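You operate a simulated robot arm through the tools that you are given. There is no shell and no other tool.

The job below is to be done with a simulated robot arm. You get a single attempt, and the scene is never put back.

Task
Unstrap the stack and lift its top tyre on to the rubber mat.
Fine: winch lock knob to free before the hook comes out; hook in its holder; table lock freed last. Set down upright: strap hook.
Where things are to end (x, y in the base frame): small tyre within 0.05 m of [0.91, -0.08].

The check looks at the end state, three seconds after you hand in, the way a careful person would. Anything else that was tipped, shoved, dropped, spilled or broken makes it a failure.

Robot
A 6-joint arm with a two-finger parallel gripper, fixed in place. Base frame: the origin is on the floor under the middle of its stand, x ahead of it, y to its left, z up; the work surface is at about z = 0.8. Readings come in m, rad, newtons and seconds.
With the tool pointing down near the work surface it reaches from about 0.58 to 0.94 m from the base axis. Its first joint turns from -2.601 to 2.601 rad. Payload 3.43 kg.
Tool frame: the origin (TCP) lies between the finger pads and is the grasp point; the fingertips stand 0.034 m ahead of it; z points along the fingers, y is the line along which they close. Largest opening 0.128 m; finger width 0.024, thickness 0.012; the body of the gripper, 0.048 by 0.13 m, starts 0.096 m behind the TCP.
Orientation is that of the tool frame in the base frame, as [roll, pitch, yaw] about the fixed x, y, z axes, in that order (R = Rz(yaw) Ry(pitch) Rx(roll)). With the fingers straight down and closing along the base's y, the tool's x points along the base's -x, its y along +y and its z along -z.

Tools
- The arm moves only by the tool arm_command. Its argument "deltas" is a list of rows, each a list of 6 numbers: the shift along the tool's x, y, z in m, then the turn, a rotation vector about the tool's x, y, z in rad. In form: [[x, y, z, wx, wy, wz], ...]. A call has 1 to 20 rows; each row is the pose to reach, as a shift and turn from the pose commanded when the call began, along the tool's axes at that moment. "fingers" is the closure, from 0 (fully open) to 1 (shut), set as the call begins (left out, the last holds). Rows are played at 5 a second. More than 0.05 m and 0.15 rad between two rows, or a gripper value outside its range, and nothing of the call is played. A pose out of reach is approached as far as the arm can. The call stops where the force on the tool passes 50 N (or 10 N more than at its start, if that is more) or the arm is blocked; 0.2 s more then pass. Each finger travels about 0.108 m/s and halts on what it meets, pressing with about 27 N; the grip force reading is that of the motor and also rises with nothing between the fingers. The clock runs only during rows and for 0.2 s after the last one: add rows that repeat a pose to give the fingers time. The reply holds the time, the measured pose of the TCP, the force on the tool along the base axes, the opening and the grip force, in the units named above and with some noise, with the torque about the TCP (base axes, N m) and any sound that the robot's microphone picked up.
- Cameras (640 x 400 px; columns grow to the right, rows downward): "scene" is fixed at [0.2103, 0.5058, 1.4172]; the picture's right is [-0.74, -0.68, 0.00], its down [-0.26, 0.28, -0.93] and it looks along [0.63, -0.68, -0.38] (base axes); focal length 337 px, centre (320, 200). "wrist" rides on the gripper at [0.076, -0.011, -0.16] in the tool frame; the picture's right is [0.15, 0.99, 0.00], its down [-0.88, 0.13, -0.46] and it looks along [-0.45, 0.07, 0.89] (tool axes); focal length 234 px, centre (320, 200). There is no depth. A picture from a camera that has moved, and an enlarged one, comes with that camera's place and axes in the base frame and with its lens. The place of the scene camera against the robot may be out by one fixed shift of up to 0.012 m in any direction.
- camera(camera): a new picture of that camera. No time passes.
- raise_lower(by): slides the trunk up (or, below 0, down) by that many m; the arm rides with it, the base frame stays. It gives what a move gives, with no picture.
- inspect(camera, box): a new picture of the part [left, top, right, bottom] of that camera's present view, enlarged. No time passes.
- finish_job(): hands the job in; it is judged then, once.

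Places have to be worked out from the pictures, the camera data and where the tool is seen. Open the gripper and draw the arm clear of the work before you hand the job in, unless the task says otherwise.

The tools are called after "Call:" as name(argument=value, ...) on one line, values as JSON. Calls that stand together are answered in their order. arm_command: Moves the arm, as the interface text tells. Its arguments: {"type":"object","properties":{"deltas":{"type":"array","items":{"type":"array","items":{"type":"number"}}},"fingers":{"type":"number"}},"required":["deltas"]} The other tools are called the same way: raise_lower (by) moves the trunk up or down; camera (camera) takes a picture; inspect (camera, box) takes an enlarged picture of a part of a camera's view; finish_job () hands the job in.

At the start:

```text
time: 0.0
ee_pos: [0.7293, -0.3781, 1.2903]
tool_rot: [-3.142, 0.0, -3.141]
force: [-0.9, 0.5, -0.1]
ft_torque: [-0.01, 0.02, 0.01]
grip_width: 0.1281
finger_force: 0.1
trunk travel left (down, up): [-0.675, 0.035]
```

scene: 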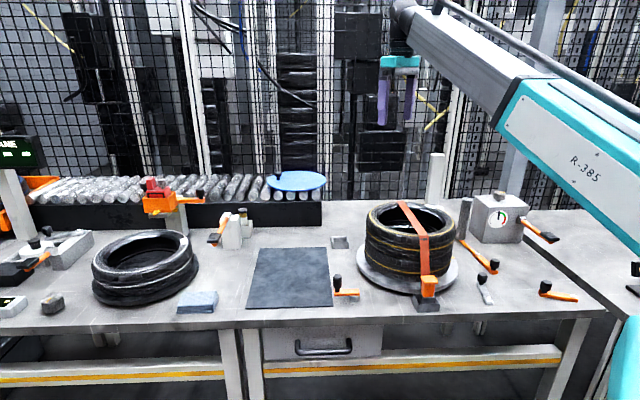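
wrist: 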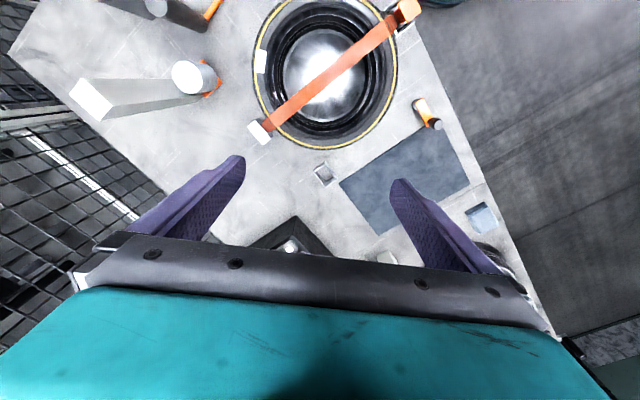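

I start with close-up views of the stack, strap, winch and table area to work out what each item is.

Call:
inspect(camera="scene", box=[330, 140, 610, 320])

Call:
inspect(camera="scene", box=[400, 180, 580, 320])

Call:
inspect(camera="wrist", box=[200, 0, 500, 200])

Call:
inspect(camera="scene", box=[0, 140, 330, 340])

```text
2.22 times, centred on (470, 230) of scene
camera zoom: at [0.2103, 0.5058, 1.4172], right [-0.74, -0.68, 0.0], down [-0.26, 0.28, -0.93], along [0.63, -0.68, -0.38], focal length 749 px, centre (-13, 133)
```

zoom: 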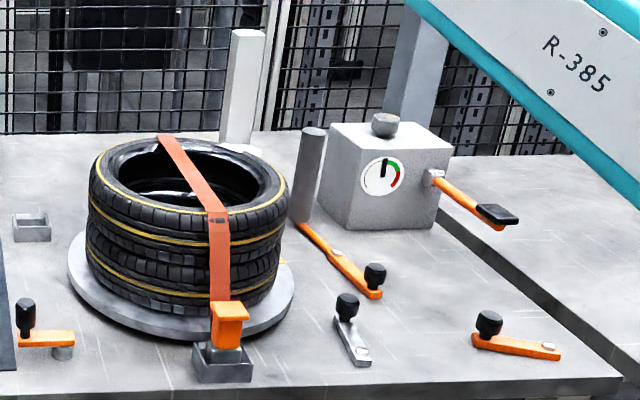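

```text
2.86 times, centred on (490, 250) of scene
camera zoom: at [0.2103, 0.5058, 1.4172], right [-0.74, -0.68, 0.0], down [-0.26, 0.28, -0.93], along [0.63, -0.68, -0.38], focal length 963 px, centre (-166, 57)
```

zoom: 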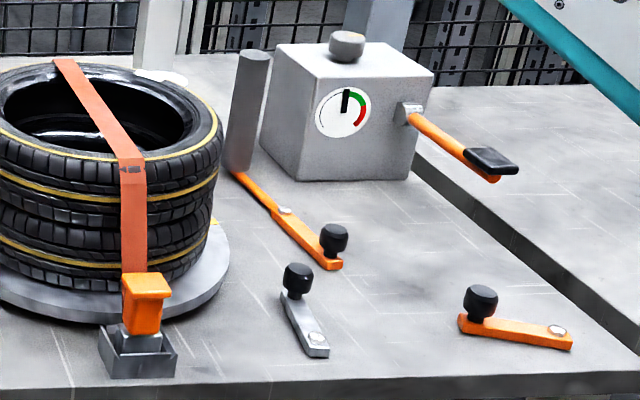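

```text
2.00 times, centred on (350, 100) of wrist
camera zoom: at [0.6539, -0.3904, 1.4499], right [-0.15, 0.99, 0.0], down [0.88, 0.13, 0.46], along [0.45, 0.07, -0.89], focal length 468 px, centre (260, 400)
```

zoom: 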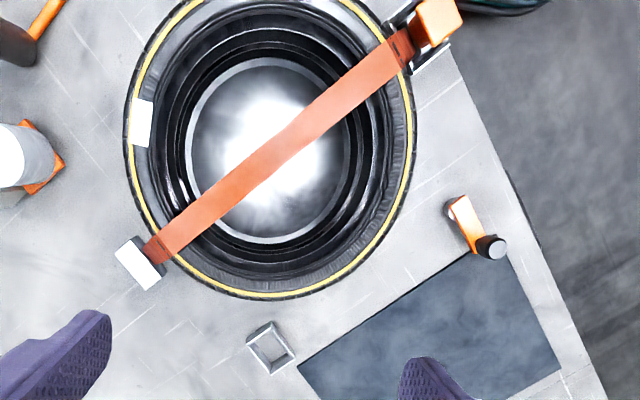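

```text
1.94 times, centred on (165, 240) of scene
camera zoom: at [0.2103, 0.5058, 1.4172], right [-0.74, -0.68, 0.0], down [-0.26, 0.28, -0.93], along [0.63, -0.68, -0.38], focal length 653 px, centre (621, 122)
```

zoom: 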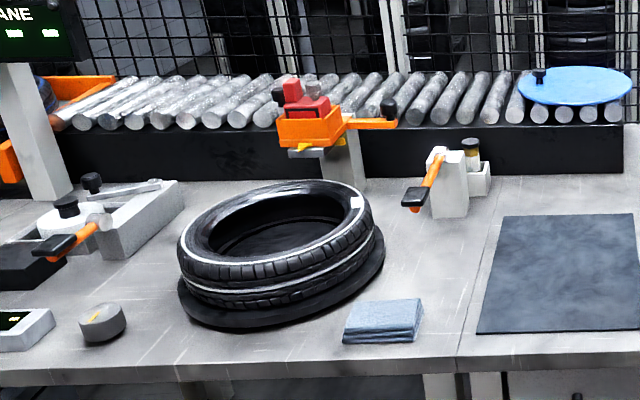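

The stack is roughly at (0.64, -0.38), with the strap over it and its hook on a bracket near the table's front edge. I turn the wrist to face the bench and shift right, so the wrist camera can show the levers and the gauge box.

Call:
arm_command(deltas=[[0.0386, -0.0217, 0, 0, 0, 0.112], [0.0771, -0.0434, 0, 0, 0, 0.224], [0.1157, -0.0651, 0, 0, 0, 0.336], [0.1543, -0.0869, 0, 0, 0, 0.449], [0.1929, -0.1086, 0, 0, 0, 0.561], [0.2314, -0.1303, 0, 0, 0, 0.673], [0.27, -0.152, 0, 0, 0, 0.785]], fingers=0)

Call:
camera(camera="wrist")

Call:
camera(camera="scene")

```text
time: 0.5
ee_pos: [0.6805, -0.409, 1.2887]
tool_rot: [-3.137, 0.003, 3.018]
force: [-1.7, -16.1, 3.3]
ft_torque: [2.9, -0.09, 1.47]
grip_width: 0.1281
finger_force: 0.1
trunk travel left (down, up): [-0.675, 0.035]
stopped in row 2: the force on the tool passed its limit at 85 N (the readings are from after the stop); the commanded pose is now the measured one
```

```text
taken
camera wrist: at [0.604, -0.4095, 1.4491], right [-0.02, 1.0, -0.01], down [0.89, 0.02, 0.46], along [0.46, 0.01, -0.89], focal length 234 px, centre (320, 200)
```

wrist: 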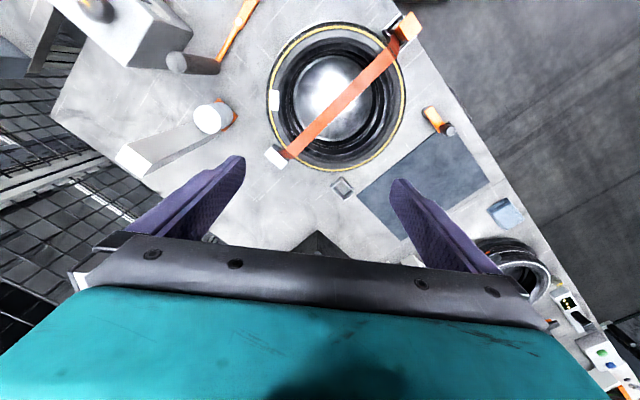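

```text
taken
```

scene: 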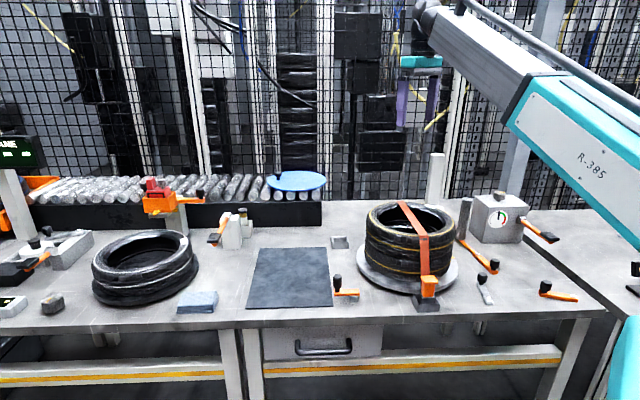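

The move stopped on an unexpected force, so I look closely at the gripper's surroundings before moving again.

Call:
inspect(camera="scene", box=[340, 0, 540, 125])

Call:
inspect(camera="wrist", box=[0, 0, 320, 200])

Call:
inspect(camera="wrist", box=[0, 200, 320, 400])

Call:
inspect(camera="wrist", box=[320, 0, 640, 200])

```text
3.20 times, centred on (440, 62) of scene
camera zoom: at [0.2103, 0.5058, 1.4172], right [-0.74, -0.68, 0.0], down [-0.26, 0.28, -0.93], along [0.63, -0.68, -0.38], focal length 1078 px, centre (-64, 640)
```

zoom: 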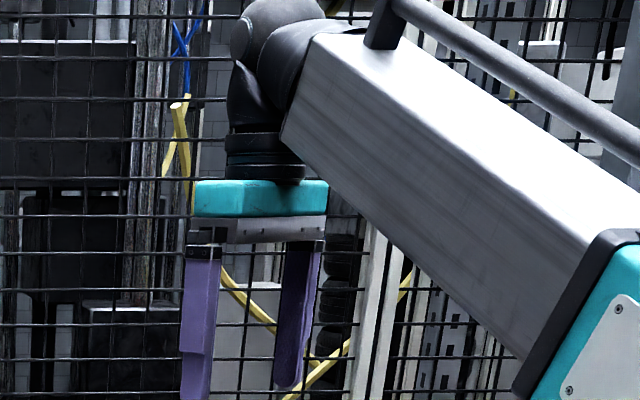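

```text
2.00 times, centred on (160, 100) of wrist
camera zoom: at [0.604, -0.4095, 1.4491], right [-0.02, 1.0, -0.01], down [0.89, 0.02, 0.46], along [0.46, 0.01, -0.89], focal length 468 px, centre (640, 400)
```

zoom: 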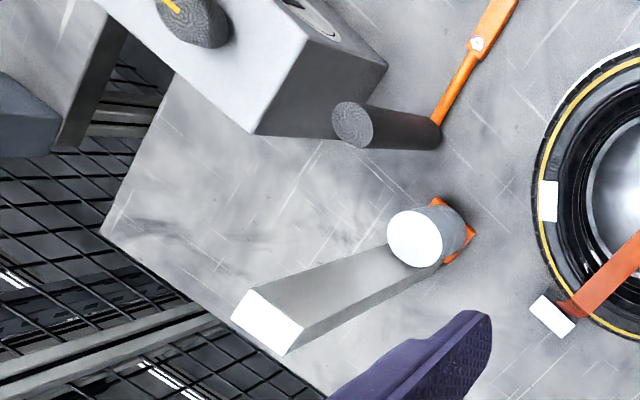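

```text
2.00 times, centred on (160, 300) of wrist
camera zoom: at [0.604, -0.4095, 1.4491], right [-0.02, 1.0, -0.01], down [0.89, 0.02, 0.46], along [0.46, 0.01, -0.89], focal length 468 px, centre (640, 0)
```

zoom: 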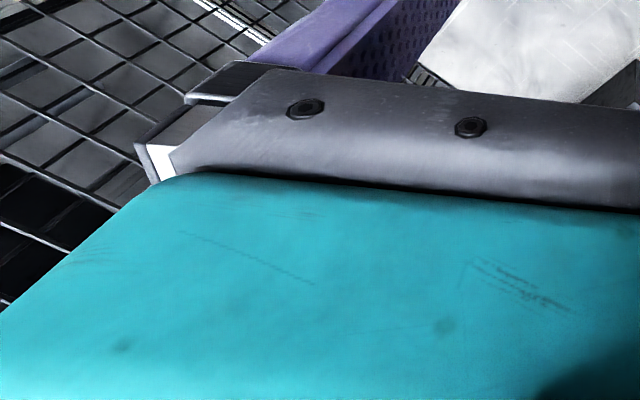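

```text
2.00 times, centred on (480, 100) of wrist
camera zoom: at [0.604, -0.4095, 1.4491], right [-0.02, 1.0, -0.01], down [0.89, 0.02, 0.46], along [0.46, 0.01, -0.89], focal length 468 px, centre (0, 400)
```

zoom: 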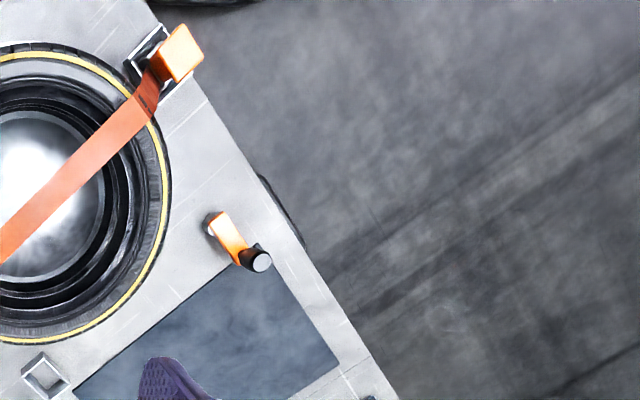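

The gripper body appears to have met the robot's own forearm because the tool is high and close in. I back outward and go lower, where the forearm should clear it.

Call:
arm_command(deltas=[[-0.0276, -0.0117, 0, 0, 0, 0], [-0.0276, -0.0117, 0.045, 0, 0, 0], [-0.0276, -0.0117, 0.09, 0, 0, 0], [-0.0276, -0.0117, 0.13, 0, 0, 0], [-0.0276, -0.0117, 0.13, 0, 0, 0]])

Call:
camera(camera="scene")

```text
time: 1.7
ee_pos: [0.706, -0.4244, 1.1595]
tool_rot: [-3.135, 0.004, 3.013]
force: [-0.3, 0.7, 0.4]
ft_torque: [0.0, -0.01, 0.01]
grip_width: 0.1281
finger_force: 0.1
trunk travel left (down, up): [-0.675, 0.035]
```

```text
taken
```

scene: 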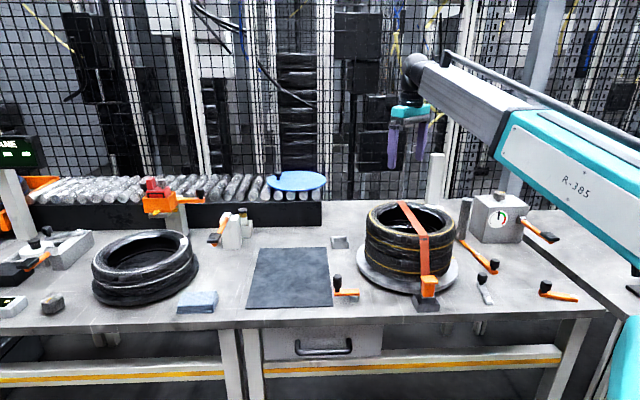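

The contact is gone. At this lower height I turn the wrist towards the bench normal and swing right at about the same radius.

Call:
arm_command(deltas=[[0.022, -0.0324, 0, 0, 0, 0.11], [0.044, -0.0649, 0, 0, 0, 0.219], [0.066, -0.0973, 0, 0, 0, 0.329], [0.088, -0.1297, 0, 0, 0, 0.438], [0.11, -0.1622, 0, 0, 0, 0.548], [0.132, -0.1946, 0, 0, 0, 0.657], [0.132, -0.1946, 0, 0, 0, 0.657]])

Call:
camera(camera="wrist")

Call:
inspect(camera="wrist", box=[160, 0, 480, 200])

```text
time: 3.3
ee_pos: [0.5506, -0.6009, 1.159]
tool_rot: [-3.139, 0.005, 2.358]
force: [0.6, -0.4, 0.1]
ft_torque: [0.01, 0.04, 0.02]
grip_width: 0.1279
finger_force: 0.0
trunk travel left (down, up): [-0.675, 0.035]
```

```text
taken
camera wrist: at [0.4899, -0.5541, 1.3189], right [0.6, 0.8, 0.0], down [0.71, -0.53, 0.46], along [0.37, -0.28, -0.89], focal length 234 px, centre (320, 200)
```

wrist: 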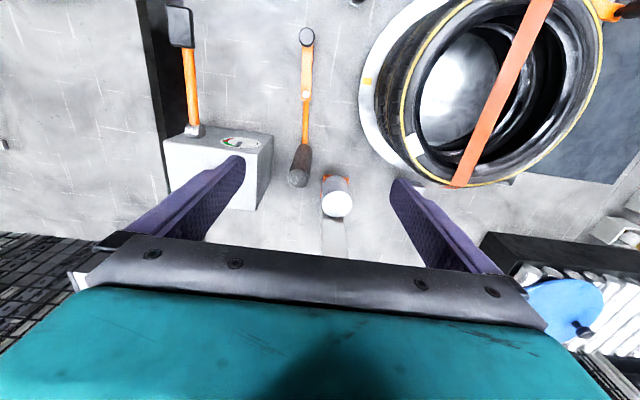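

```text
2.00 times, centred on (320, 100) of wrist
camera zoom: at [0.4899, -0.5541, 1.3189], right [0.6, 0.8, 0.0], down [0.71, -0.53, 0.46], along [0.37, -0.28, -0.89], focal length 468 px, centre (320, 400)
```

zoom: 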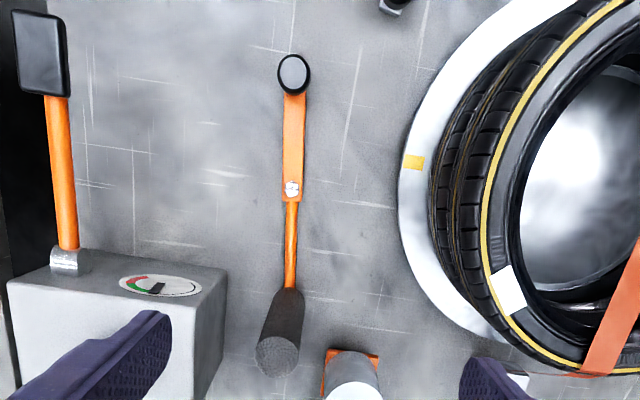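

The lever cluster and gauge box are now visible, but the left finger hides the box's top knob. I slide along the bench to bring the box between the fingers.

Call:
arm_command(deltas=[[0, -0.047, 0, 0, 0, 0], [0, -0.094, 0, 0, 0, 0], [0, -0.141, 0, 0, 0, 0], [0, -0.141, 0, 0, 0, 0]])

Call:
camera(camera="wrist")

Call:
inspect(camera="wrist", box=[200, 60, 440, 210])

Call:
inspect(camera="wrist", box=[320, 0, 560, 150])

```text
time: 4.3
ee_pos: [0.4514, -0.7018, 1.1607]
tool_rot: [-3.139, 0.008, 2.357]
force: [-0.8, 0.8, -0.5]
ft_torque: [0.01, -0.01, 0.02]
grip_width: 0.1282
finger_force: 0.1
trunk travel left (down, up): [-0.675, 0.035]
```

```text
taken
camera wrist: at [0.3889, -0.6553, 1.3196], right [0.59, 0.8, 0.0], down [0.71, -0.53, 0.46], along [0.37, -0.28, -0.89], focal length 234 px, centre (320, 200)
```

wrist: 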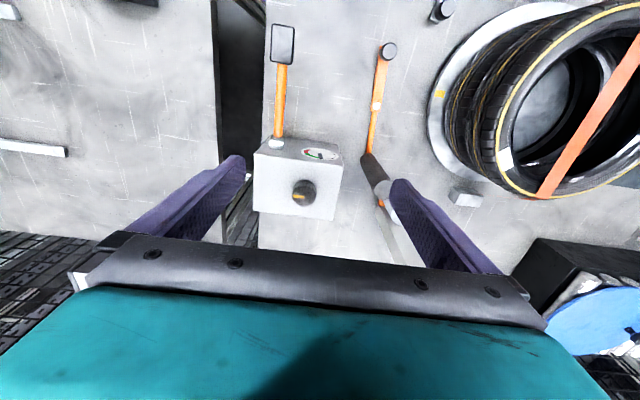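

```text
2.67 times, centred on (320, 135) of wrist
camera zoom: at [0.3889, -0.6553, 1.3196], right [0.59, 0.8, 0.0], down [0.71, -0.53, 0.46], along [0.37, -0.28, -0.89], focal length 624 px, centre (320, 373)
```

zoom: 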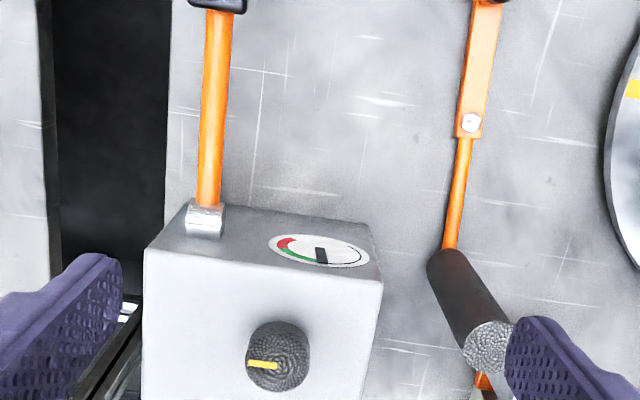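

```text
2.67 times, centred on (440, 75) of wrist
camera zoom: at [0.3889, -0.6553, 1.3196], right [0.59, 0.8, 0.0], down [0.71, -0.53, 0.46], along [0.37, -0.28, -0.89], focal length 624 px, centre (0, 533)
```

zoom: 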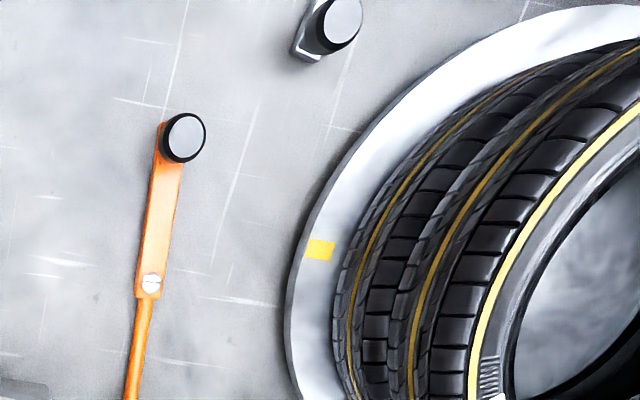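

The gauge box carries a knob with a yellow pointer but no visible label. I now slide back over the stack to see the far end of the strap and the white-topped cylinder.

Call:
arm_command(deltas=[[0, 0.046, 0, 0, 0, 0], [0, 0.092, 0, 0, 0, 0], [0, 0.138, 0, 0, 0, 0], [0, 0.184, 0, 0, 0, 0], [0, 0.23, 0, 0, 0, 0], [0, 0.276, 0, 0, 0, 0], [0, 0.322, 0, 0, 0, 0], [0, 0.365, 0, 0, 0, 0], [0, 0.365, 0, 0, 0, 0]])

Call:
camera(camera="wrist")

Call:
inspect(camera="wrist", box=[160, 0, 480, 200])

```text
time: 6.3
ee_pos: [0.7099, -0.4412, 1.16]
tool_rot: [-3.139, 0.009, 2.355]
force: [0.2, -0.7, 0.1]
ft_torque: [0.0, 0.0, -0.01]
grip_width: 0.128
finger_force: 0.0
trunk travel left (down, up): [-0.675, 0.035]
```

```text
taken
camera wrist: at [0.6481, -0.3955, 1.3191], right [0.6, 0.8, 0.0], down [0.71, -0.53, 0.46], along [0.37, -0.28, -0.89], focal length 234 px, centre (320, 200)
```

wrist: 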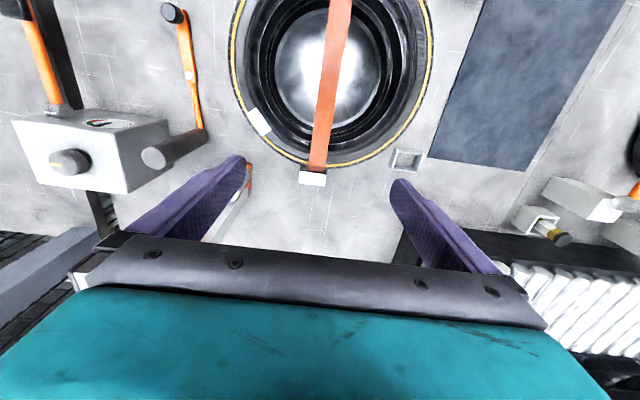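

```text
2.00 times, centred on (320, 100) of wrist
camera zoom: at [0.6481, -0.3955, 1.3191], right [0.6, 0.8, 0.0], down [0.71, -0.53, 0.46], along [0.37, -0.28, -0.89], focal length 468 px, centre (320, 400)
```

zoom: 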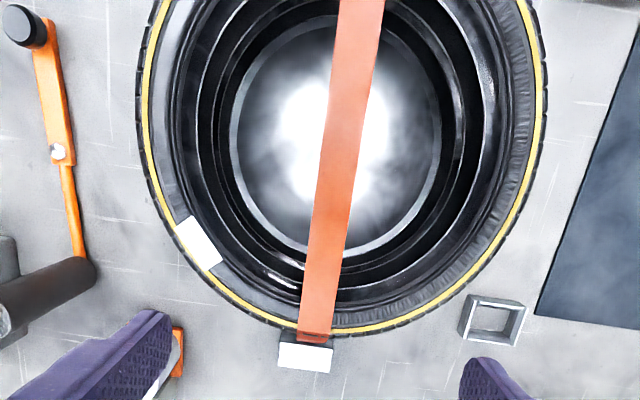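

The strap's far end is a fixed block and there's a small open holder by the mat. I zoom the fixed camera on each candidate control to tell them apart.

Call:
inspect(camera="scene", box=[455, 180, 565, 250])

Call:
inspect(camera="scene", box=[320, 225, 400, 310])

Call:
inspect(camera="scene", box=[400, 250, 520, 325])

Call:
inspect(camera="scene", box=[520, 250, 640, 325])

Call:
inspect(camera="scene", box=[0, 220, 110, 325])

Call:
inspect(camera="scene", box=[130, 165, 280, 255])

```text
5.71 times, centred on (510, 215) of scene
camera zoom: at [0.2103, 0.5058, 1.4172], right [-0.74, -0.68, 0.0], down [-0.26, 0.28, -0.93], along [0.63, -0.68, -0.38], focal length 1925 px, centre (-766, 114)
```

zoom: 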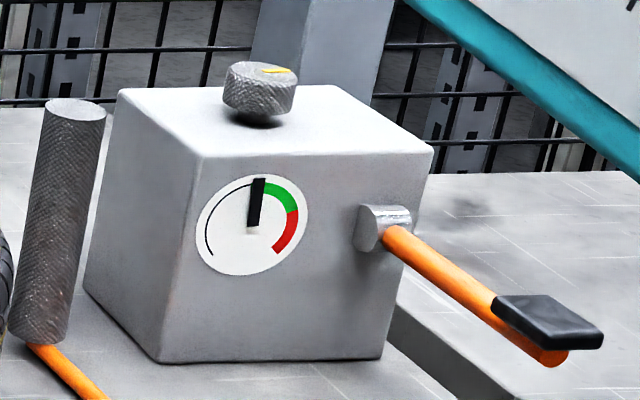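

```text
4.71 times, centred on (360, 268) of scene
camera zoom: at [0.2103, 0.5058, 1.4172], right [-0.74, -0.68, 0.0], down [-0.26, 0.28, -0.93], along [0.63, -0.68, -0.38], focal length 1585 px, centre (132, -118)
```

zoom: 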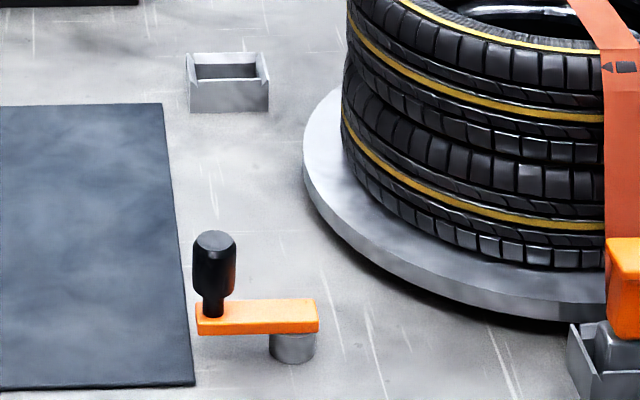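

```text
5.33 times, centred on (460, 288) of scene
camera zoom: at [0.2103, 0.5058, 1.4172], right [-0.74, -0.68, 0.0], down [-0.26, 0.28, -0.93], along [0.63, -0.68, -0.38], focal length 1797 px, centre (-427, -267)
```

zoom: 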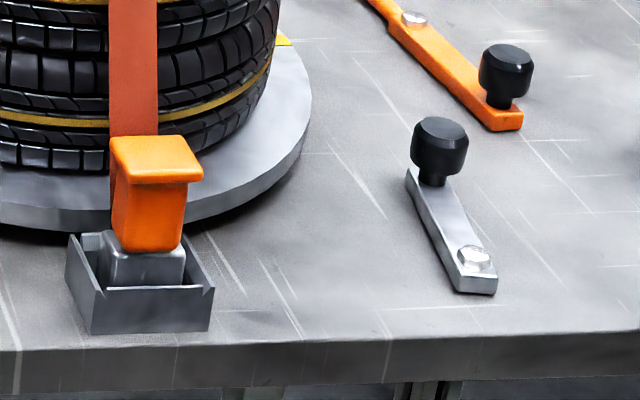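

```text
5.33 times, centred on (580, 288) of scene
camera zoom: at [0.2103, 0.5058, 1.4172], right [-0.74, -0.68, 0.0], down [-0.26, 0.28, -0.93], along [0.63, -0.68, -0.38], focal length 1797 px, centre (-1067, -267)
```

zoom: 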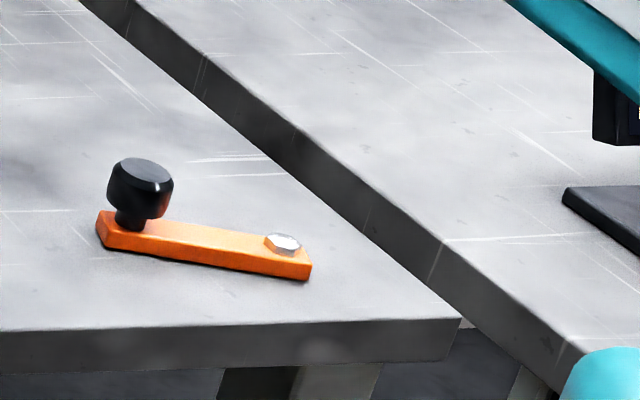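

```text
3.81 times, centred on (55, 272) of scene
camera zoom: at [0.2103, 0.5058, 1.4172], right [-0.74, -0.68, 0.0], down [-0.26, 0.28, -0.93], along [0.63, -0.68, -0.38], focal length 1283 px, centre (1330, -76)
```

zoom: 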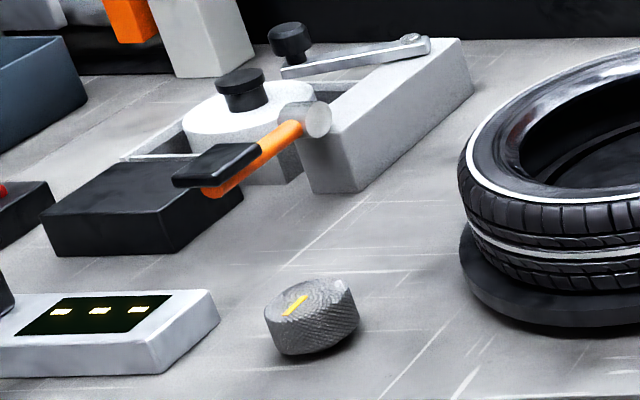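

```text
4.27 times, centred on (205, 210) of scene
camera zoom: at [0.2103, 0.5058, 1.4172], right [-0.74, -0.68, 0.0], down [-0.26, 0.28, -0.93], along [0.63, -0.68, -0.38], focal length 1438 px, centre (811, 157)
```

zoom: 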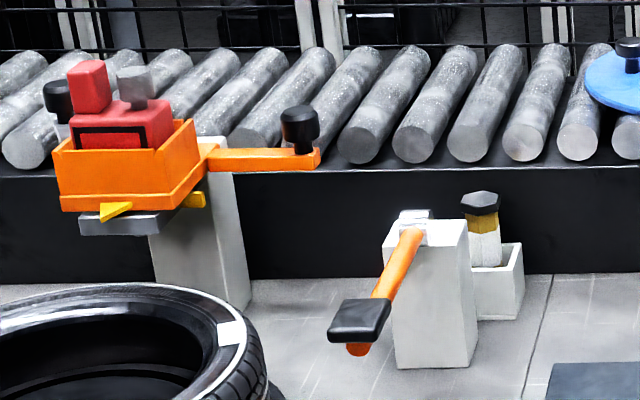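

No labels are readable from the fixed camera. I move in front of the turntable and tilt the camera straight down, to see the levers and the strap hook from above.

Call:
arm_command(deltas=[[0.018, -0.0375, 0, 0, 0.075, 0], [0.037, -0.075, 0, 0, 0.15, 0], [0.055, -0.1125, 0, 0, 0.225, 0], [0.073, -0.15, 0, 0, 0.3, 0], [0.092, -0.1875, 0, 0, 0.375, 0], [0.11, -0.225, 0, 0, 0.45, 0], [0.11, -0.225, 0, 0, 0.45, 0]])

Call:
camera(camera="wrist")

Call:
inspect(camera="wrist", box=[160, 0, 480, 200])

```text
time: 6.7
ee_pos: [0.6932, -0.453, 1.1606]
tool_rot: [3.137, -0.015, 2.351]
force: [8.5, -6.1, -16.0]
ft_torque: [0.34, 0.3, 0.03]
grip_width: 0.1282
finger_force: 0.1
trunk travel left (down, up): [-0.675, 0.035]
stopped in row 1: the force on the tool passed its limit at 99 N (the readings are from after the stop); the commanded pose is now the measured one
```

```text
taken
camera wrist: at [0.633, -0.4086, 1.3207], right [0.6, 0.8, 0.01], down [0.72, -0.54, 0.44], along [0.36, -0.26, -0.9], focal length 234 px, centre (320, 200)
```

wrist: 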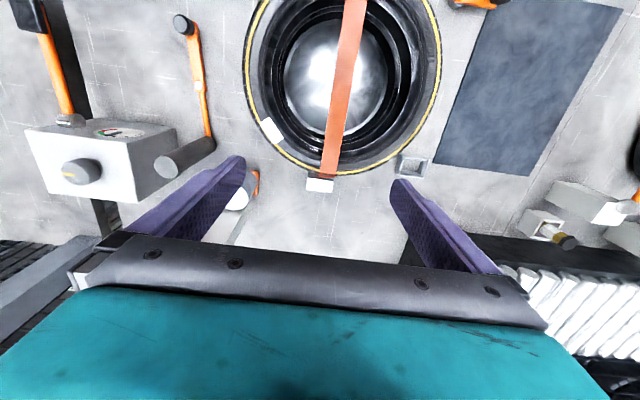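

```text
2.00 times, centred on (320, 100) of wrist
camera zoom: at [0.633, -0.4086, 1.3207], right [0.6, 0.8, 0.01], down [0.72, -0.54, 0.44], along [0.36, -0.26, -0.9], focal length 468 px, centre (320, 400)
```

zoom: 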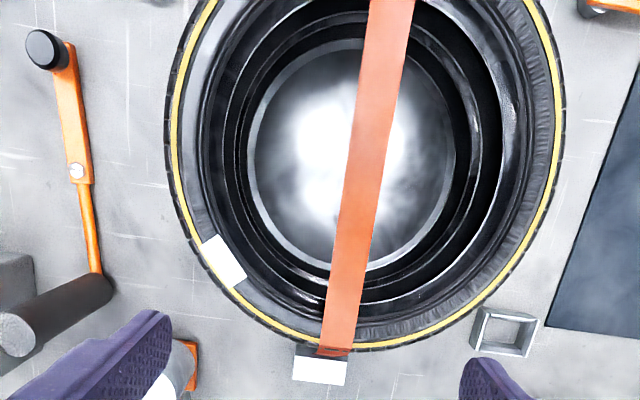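

Contact again. The forces point to the camera housing touching the forearm whenever the tool is high and close in. I back off outward, drop lower, then approach the lever area at that height with the tool vertical.

Call:
arm_command(deltas=[[-0.025, 0, 0, 0, -0.02, 0], [-0.025, 0, 0.05, 0, -0.02, 0], [-0.025, 0, 0.1, 0, -0.02, 0], [-0.005, -0.042, 0.11, 0, -0.02, 0], [0.015, -0.084, 0.11, 0, -0.02, 0], [0.035, -0.126, 0.11, 0, -0.02, 0], [0.06, -0.168, 0.11, 0, -0.02, 0], [0.085, -0.21, 0.11, 0, -0.02, 0], [0.085, -0.21, 0.11, 0, -0.02, 0]])

Call:
camera(camera="wrist")

Call:
camera(camera="scene")

```text
time: 8.7
ee_pos: [0.4836, -0.5368, 1.0506]
tool_rot: [3.138, 0.0, 2.351]
force: [-0.3, 0.2, 1.1]
ft_torque: [-0.01, -0.02, -0.01]
grip_width: 0.1279
finger_force: 0.2
trunk travel left (down, up): [-0.675, 0.035]
```

```text
taken
camera wrist: at [0.4207, -0.4913, 1.2095], right [0.6, 0.8, 0.0], down [0.71, -0.54, 0.46], along [0.37, -0.27, -0.89], focal length 234 px, centre (320, 200)
```

wrist: 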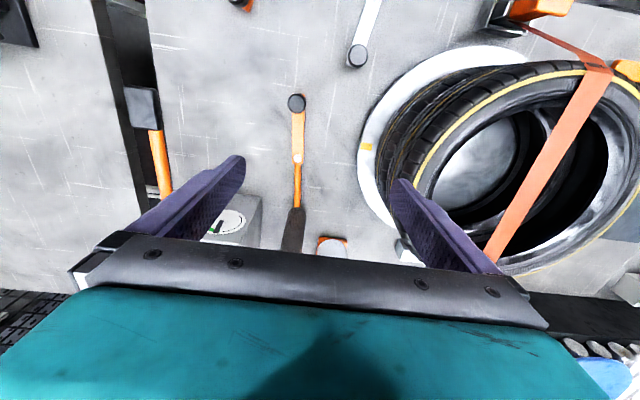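

```text
taken
```

scene: 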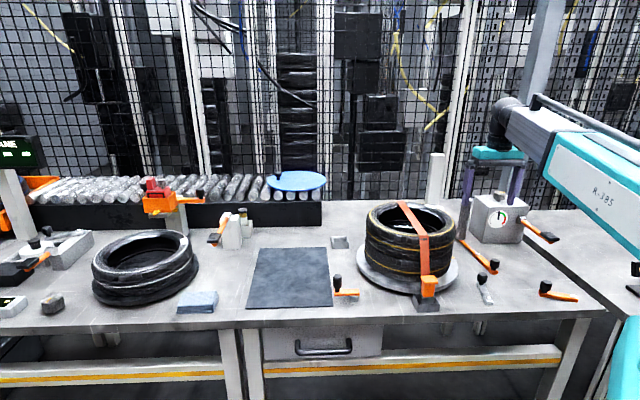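

Clear at this height. I zoom on the levers in front of the turntable and the hook.

Call:
inspect(camera="wrist", box=[180, 0, 420, 150])

Call:
inspect(camera="wrist", box=[400, 0, 640, 150])

Call:
inspect(camera="wrist", box=[230, 130, 430, 255])

```text
2.67 times, centred on (300, 75) of wrist
camera zoom: at [0.4207, -0.4913, 1.2095], right [0.6, 0.8, 0.0], down [0.71, -0.54, 0.46], along [0.37, -0.27, -0.89], focal length 624 px, centre (373, 533)
```

zoom: 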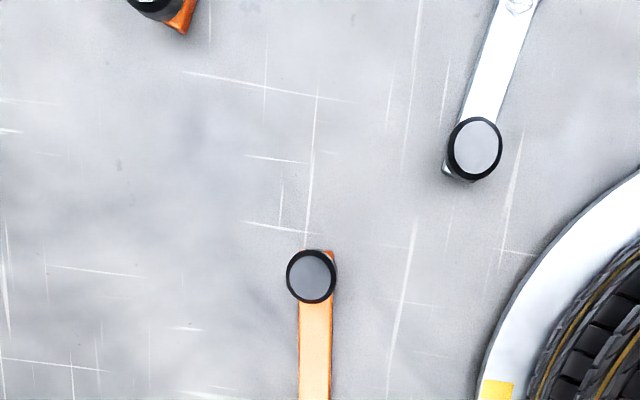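

```text
2.67 times, centred on (520, 75) of wrist
camera zoom: at [0.4207, -0.4913, 1.2095], right [0.6, 0.8, 0.0], down [0.71, -0.54, 0.46], along [0.37, -0.27, -0.89], focal length 624 px, centre (-213, 533)
```

zoom: 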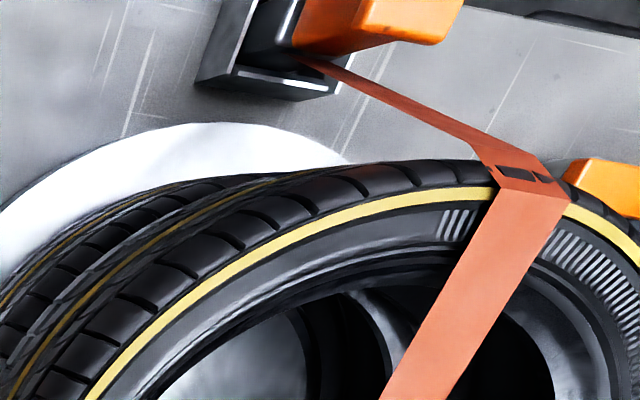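

```text
3.20 times, centred on (330, 192) of wrist
camera zoom: at [0.4207, -0.4913, 1.2095], right [0.6, 0.8, 0.0], down [0.71, -0.54, 0.46], along [0.37, -0.27, -0.89], focal length 749 px, centre (288, 224)
```

zoom: 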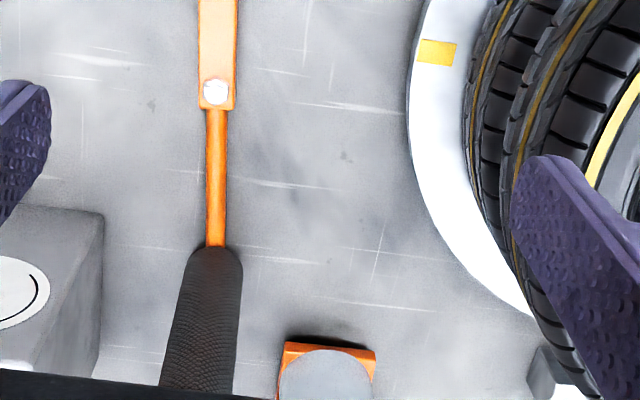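

Lever A ends in a rod to the dark cylinder; nothing is labelled so far. I swing over to the mat side and turn the camera to look back along the bench at the stack, strap end block and crank.

Call:
arm_command(deltas=[[-0.045, 0.02, 0, 0, 0, 0], [-0.09, 0.04, 0, 0, 0, 0.1], [-0.09, 0.09, 0, 0, 0, 0.22], [-0.08, 0.135, 0, 0, 0, 0.35], [-0.07, 0.18, 0, 0, 0, 0.48], [-0.06, 0.225, 0, 0, 0, 0.61], [-0.05, 0.27, 0, 0, 0, 0.74], [-0.04, 0.315, 0, 0, 0, 0.87], [-0.03, 0.36, 0, 0, 0, 1.0], [-0.02, 0.405, 0, 0, 0, 1.13], [-0.01, 0.45, 0, 0, 0, 1.26], [0, 0.495, 0, 0, 0, 1.4], [0, 0.533, 0, 0, 0, 1.54], [0, 0.533, 0, 0, 0, 1.57], [0, 0.533, 0, 0, 0, 1.57]])

Call:
camera(camera="wrist")

Call:
camera(camera="scene")

```text
time: 11.9
ee_pos: [0.8611, -0.1623, 1.0525]
tool_rot: [3.142, -0.005, 0.78]
force: [-0.9, -0.2, 0.5]
ft_torque: [0.01, 0.01, 0.01]
grip_width: 0.128
finger_force: 0.1
trunk travel left (down, up): [-0.675, 0.035]
```

```text
taken
camera wrist: at [0.9078, -0.1017, 1.2127], right [0.8, -0.6, 0.0], down [-0.54, -0.71, 0.45], along [-0.27, -0.36, -0.89], focal length 234 px, centre (320, 200)
```

wrist: 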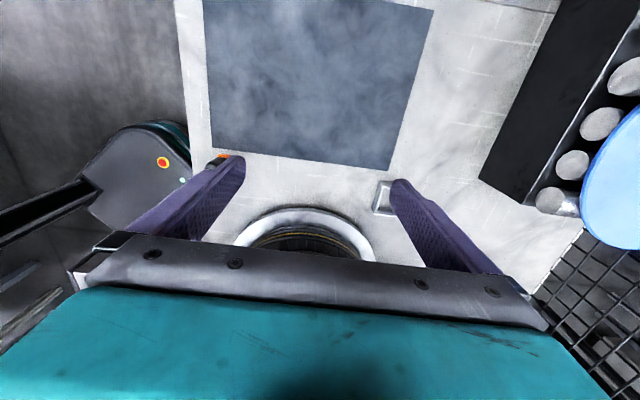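

```text
taken
```

scene: 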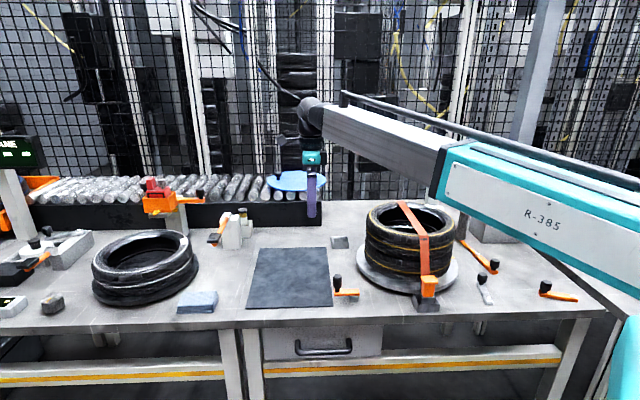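

The camera needs to look more sideways, so I tilt the tool to face along the bench towards the stack.

Call:
arm_command(deltas=[[0, 0, -0.01, 0, -0.12, 0], [0, 0, -0.02, 0, -0.24, 0], [0, 0, -0.03, 0, -0.36, 0], [0, 0, -0.03, 0, -0.48, 0], [0, 0, -0.03, 0, -0.6, 0], [0, 0, -0.03, 0, -0.6, 0]])

Call:
camera(camera="wrist")

Call:
inspect(camera="wrist", box=[180, 50, 460, 225])

```text
time: 13.3
ee_pos: [0.8452, -0.1653, 1.074]
tool_rot: [3.128, 0.587, 0.78]
force: [0.6, 0.8, -0.8]
ft_torque: [-0.02, -0.01, 0.0]
grip_width: 0.1279
finger_force: 0.2
out of reach, approached as far as the arm can: row 4, 5, 6
trunk travel left (down, up): [-0.675, 0.035]
```

```text
taken
camera wrist: at [0.9438, -0.0488, 1.1653], right [0.79, -0.61, -0.07], down [-0.25, -0.42, 0.87], along [-0.56, -0.67, -0.49], focal length 234 px, centre (320, 200)
```

wrist: 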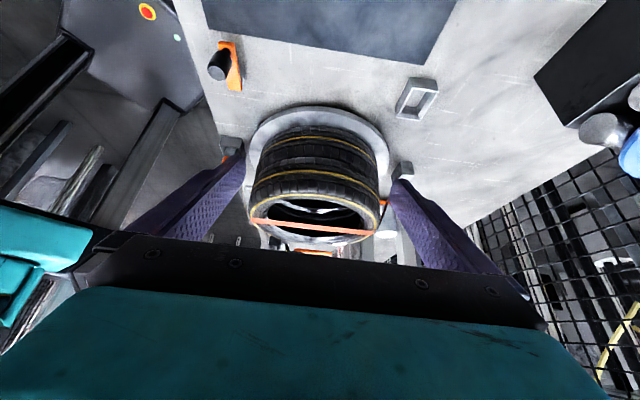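

```text
2.29 times, centred on (320, 138) of wrist
camera zoom: at [0.9438, -0.0488, 1.1653], right [0.79, -0.61, -0.07], down [-0.25, -0.42, 0.87], along [-0.56, -0.67, -0.49], focal length 535 px, centre (320, 343)
```

zoom: 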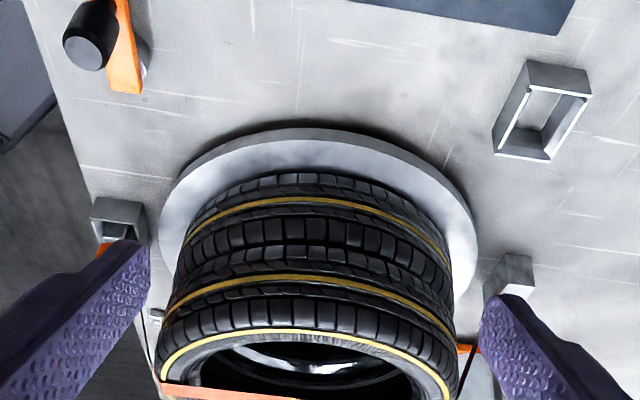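

The end block looks like a plain anchor. I zoom harder on each piece from this viewpoint for any marks.

Call:
inspect(camera="wrist", box=[195, 25, 275, 100])

Call:
inspect(camera="wrist", box=[380, 60, 450, 200])

Call:
inspect(camera="wrist", box=[240, 190, 400, 260])

Call:
inspect(camera="scene", box=[475, 180, 535, 220])

```text
5.33 times, centred on (235, 62) of wrist
camera zoom: at [0.9438, -0.0488, 1.1653], right [0.79, -0.61, -0.07], down [-0.25, -0.42, 0.87], along [-0.56, -0.67, -0.49], focal length 1249 px, centre (773, 933)
```

zoom: 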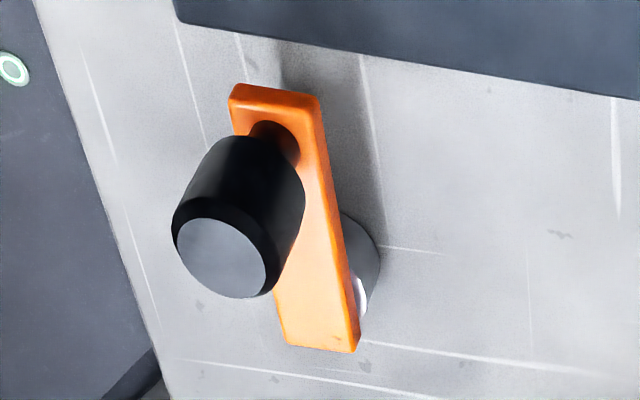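

```text
2.86 times, centred on (415, 130) of wrist
camera zoom: at [0.9438, -0.0488, 1.1653], right [0.79, -0.61, -0.07], down [-0.25, -0.42, 0.87], along [-0.56, -0.67, -0.49], focal length 669 px, centre (49, 400)
```

zoom: 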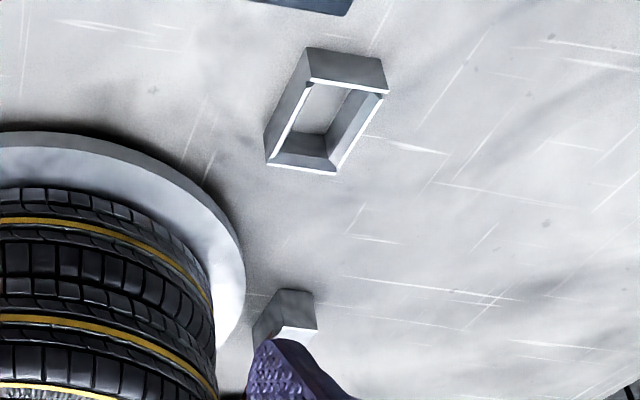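

```text
4.00 times, centred on (320, 225) of wrist
camera zoom: at [0.9438, -0.0488, 1.1653], right [0.79, -0.61, -0.07], down [-0.25, -0.42, 0.87], along [-0.56, -0.67, -0.49], focal length 937 px, centre (320, 100)
```

zoom: 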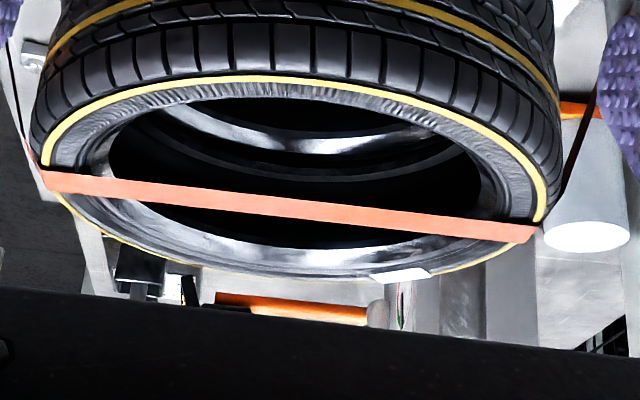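

```text
10.00 times, centred on (505, 200) of scene
camera zoom: at [0.2103, 0.5058, 1.4172], right [-0.74, -0.68, 0.0], down [-0.26, 0.28, -0.93], along [0.63, -0.68, -0.38], focal length 3369 px, centre (-1530, 200)
```

zoom: 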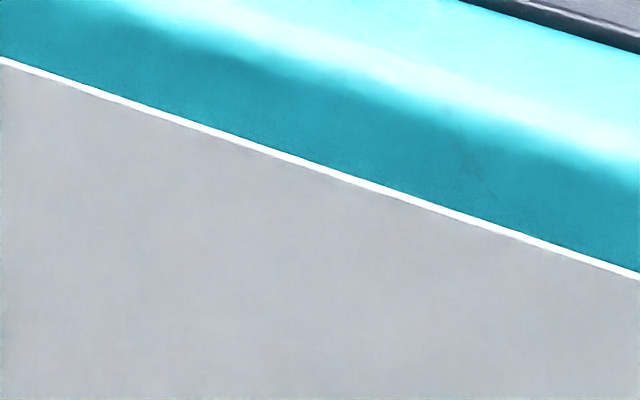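

Still no markings. I straighten the tool, then turn it so the camera sits on the outer side looking back at the robot, which should show the front levers and the box without the forearm in the way.

Call:
arm_command(deltas=[[0, 0, 0, 0, 0.12, 0], [0, 0, 0, 0, 0.24, 0], [0, 0, 0, 0, 0.36, 0], [0, 0, 0, 0, 0.48, 0], [0, 0, 0, 0, 0.587, 0]])

Call:
arm_command(deltas=[[0, 0, 0, 0, 0, 0.13], [0, 0, 0, 0, 0, 0.26], [0, 0, 0, 0, 0, 0.39], [0, 0, 0, 0, 0, 0.52], [0, 0, 0, 0, 0, 0.65], [0, 0, 0, 0, 0, 0.78], [0, 0, 0, 0, 0, 0.91], [0, 0, 0, 0, 0, 1.04], [0, 0, 0, 0, 0, 1.17], [0, 0, 0, 0, 0, 1.3], [0, 0, 0, 0, 0, 1.43], [0, 0, 0, 0, 0, 1.57]])

```text
time: 14.5
ee_pos: [0.8454, -0.1652, 1.0734]
tool_rot: [3.139, 0.007, 0.78]
force: [0.7, -0.4, -0.2]
ft_torque: [0.01, -0.01, -0.04]
grip_width: 0.128
finger_force: 0.1
trunk travel left (down, up): [-0.675, 0.035]
```

```text
time: 17.1
ee_pos: [0.8455, -0.1643, 1.0735]
tool_rot: [3.135, 0.005, -0.065]
force: [-0.3, -0.6, 0.1]
ft_torque: [-0.01, 0.01, 0.02]
grip_width: 0.1281
finger_force: 0.1
out of reach, approached as far as the arm can: row 7, 8, 9, 10, 11, 12
trunk travel left (down, up): [-0.675, 0.035]
```

Joint 6 hit its limit, so facing fully back isn't available here. Swinging right frees more of it, so I travel to the front of the stack with the turn lagging behind.

Call:
arm_command(deltas=[[-0.025, 0.0355, 0, 0, 0, 0.0], [-0.05, 0.071, 0, 0, 0, 0.03], [-0.075, 0.1065, 0, 0, 0, 0.08], [-0.1, 0.142, 0, 0, 0, 0.14], [-0.125, 0.1775, 0, 0, 0, 0.2], [-0.15, 0.213, 0, 0, 0, 0.26], [-0.175, 0.2485, 0, 0, 0, 0.32], [-0.2, 0.284, 0, 0, 0, 0.38], [-0.225, 0.3195, 0, 0, 0, 0.44], [-0.25, 0.355, 0, 0, 0, 0.48], [-0.25, 0.355, 0, 0, 0, 0.49]])

Call:
camera(camera="wrist")

```text
time: 19.5
ee_pos: [0.5739, -0.5039, 1.0782]
tool_rot: [3.132, 0.002, -0.555]
force: [-0.2, -0.9, -0.1]
ft_torque: [-0.01, -0.01, -0.01]
grip_width: 0.1279
finger_force: 0.1
trunk travel left (down, up): [-0.675, 0.035]
```

```text
taken
camera wrist: at [0.6447, -0.5327, 1.2375], right [-0.4, -0.92, 0.01], down [-0.81, 0.36, 0.46], along [-0.42, 0.17, -0.89], focal length 234 px, centre (320, 200)
```

wrist: 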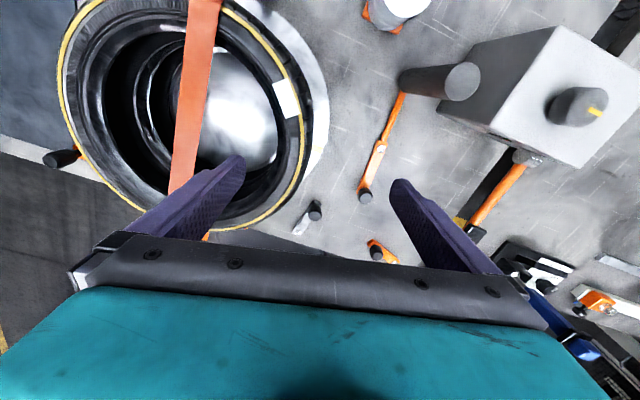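

This view shows the box knob and the back of the cylinders. I zoom into each.

Call:
inspect(camera="wrist", box=[480, 20, 640, 180])

Call:
inspect(camera="wrist", box=[330, 0, 500, 110])

Call:
inspect(camera="wrist", box=[260, 120, 420, 260])

Call:
inspect(camera="wrist", box=[440, 130, 640, 330])

```text
2.50 times, centred on (560, 100) of wrist
camera zoom: at [0.6447, -0.5327, 1.2375], right [-0.4, -0.92, 0.01], down [-0.81, 0.36, 0.46], along [-0.42, 0.17, -0.89], focal length 585 px, centre (-280, 450)
```

zoom: 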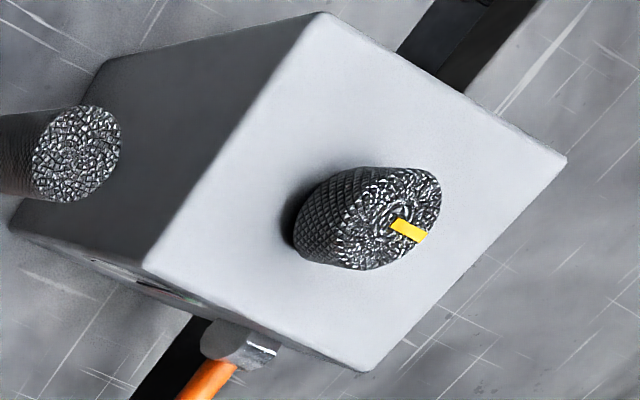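

```text
3.64 times, centred on (415, 55) of wrist
camera zoom: at [0.6447, -0.5327, 1.2375], right [-0.4, -0.92, 0.01], down [-0.81, 0.36, 0.46], along [-0.42, 0.17, -0.89], focal length 852 px, centre (-26, 727)
```

zoom: 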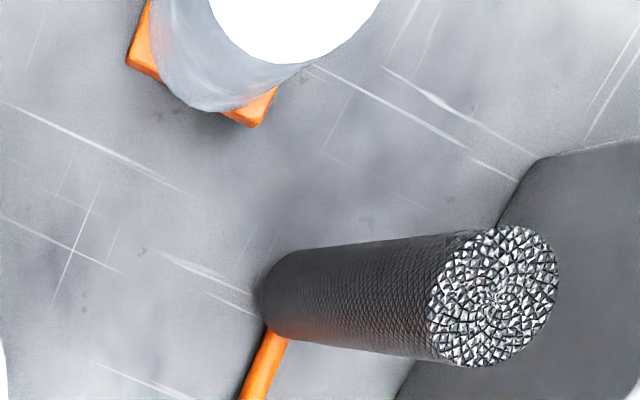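

```text
2.86 times, centred on (340, 190) of wrist
camera zoom: at [0.6447, -0.5327, 1.2375], right [-0.4, -0.92, 0.01], down [-0.81, 0.36, 0.46], along [-0.42, 0.17, -0.89], focal length 669 px, centre (263, 229)
```

zoom: 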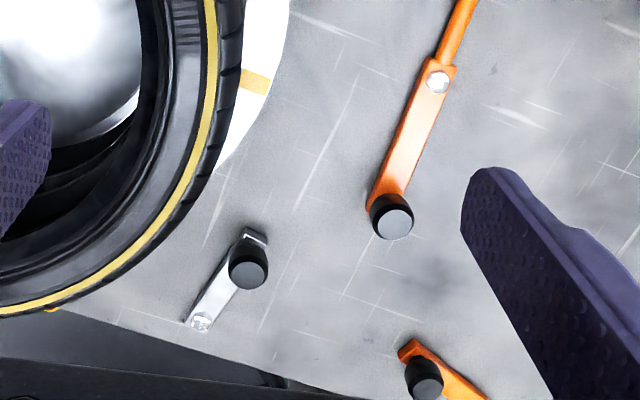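

```text
2.00 times, centred on (540, 230) of wrist
camera zoom: at [0.6447, -0.5327, 1.2375], right [-0.4, -0.92, 0.01], down [-0.81, 0.36, 0.46], along [-0.42, 0.17, -0.89], focal length 468 px, centre (-120, 140)
```

zoom: 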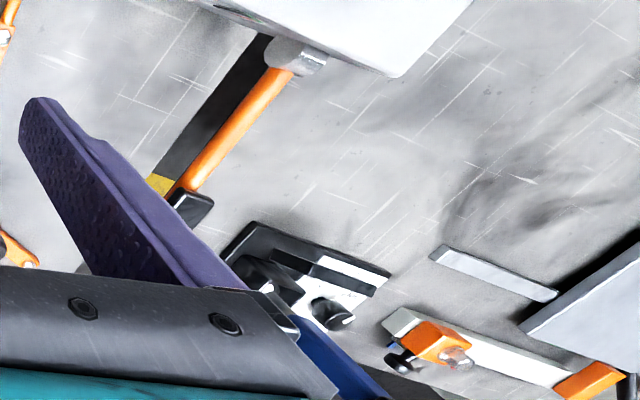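

The pointer on the box knob points along the bench to the right, and its top is near (0.511, -0.782, 0.976). I take this box, with its tension gauge, as the winch and that knob as its lock. I move above it, unwinding the wrist to a mid-range yaw.

Call:
arm_command(deltas=[[0.0047, 0.0135, 0, 0, 0, -0.145], [0.0093, 0.027, 0, 0, 0, -0.29], [0.014, 0.0404, 0, 0, 0, -0.435], [0.0186, 0.0539, 0, 0, 0, -0.58], [0.0233, 0.0674, 0, 0, 0, -0.725], [0.0279, 0.0809, 0, 0, 0, -0.87], [0.0326, 0.0943, 0, 0, 0, -1.015], [0.0372, 0.1078, 0, 0, 0, -1.16], [0.0419, 0.1213, 0, 0, 0, -1.305], [0.0465, 0.1348, 0, 0, 0, -1.45], [0.0512, 0.1482, 0, 0, 0, -1.595], [0.0558, 0.1617, 0, 0, 0, -1.74], [0.0605, 0.1752, 0, 0, 0, -1.885], [0.0651, 0.1887, 0, 0, 0, -2.03], [0.0698, 0.2021, 0, 0, 0, -2.175], [0.0744, 0.2156, 0, 0, 0, -2.32], [0.0791, 0.2291, 0, 0, 0, -2.465], [0.0837, 0.2426, 0, 0, 0, -2.61], [0.0884, 0.256, 0, 0, 0, -2.755], [0.093, 0.2695, 0, 0, 0, -2.9]], fingers=0.3)

Call:
camera(camera="wrist")

Call:
camera(camera="scene")

```text
time: 23.7
ee_pos: [0.5014, -0.7647, 1.0782]
tool_rot: [-3.133, 0.002, 2.348]
force: [-0.1, 0.2, 0.1]
ft_torque: [0.01, 0.01, 0.0]
grip_width: 0.0896
finger_force: 0.1
out of reach, approached as far as the arm can: row 19, 20
trunk travel left (down, up): [-0.675, 0.035]
```

```text
taken
camera wrist: at [0.4405, -0.7183, 1.2371], right [0.6, 0.8, -0.01], down [0.71, -0.53, 0.46], along [0.36, -0.28, -0.89], focal length 234 px, centre (320, 200)
```

wrist: 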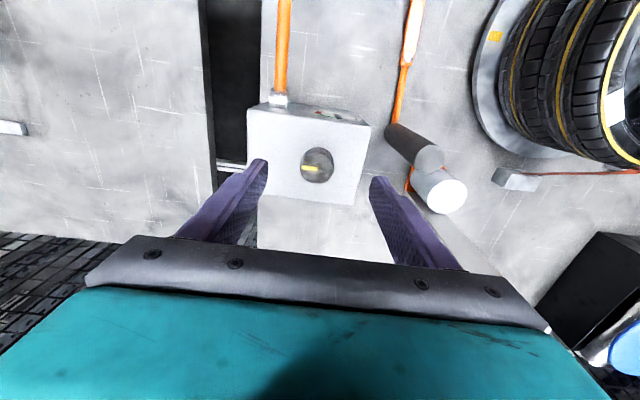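

```text
taken
```

scene: 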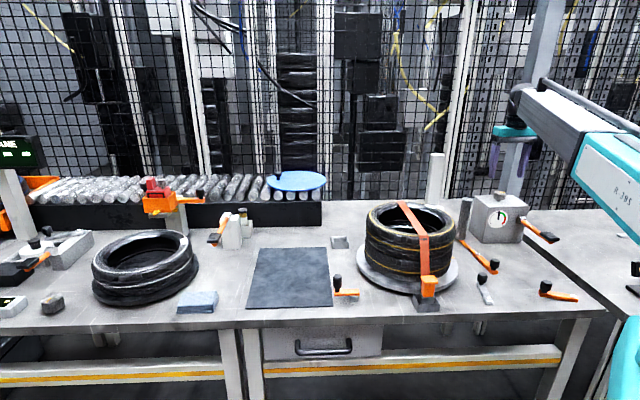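

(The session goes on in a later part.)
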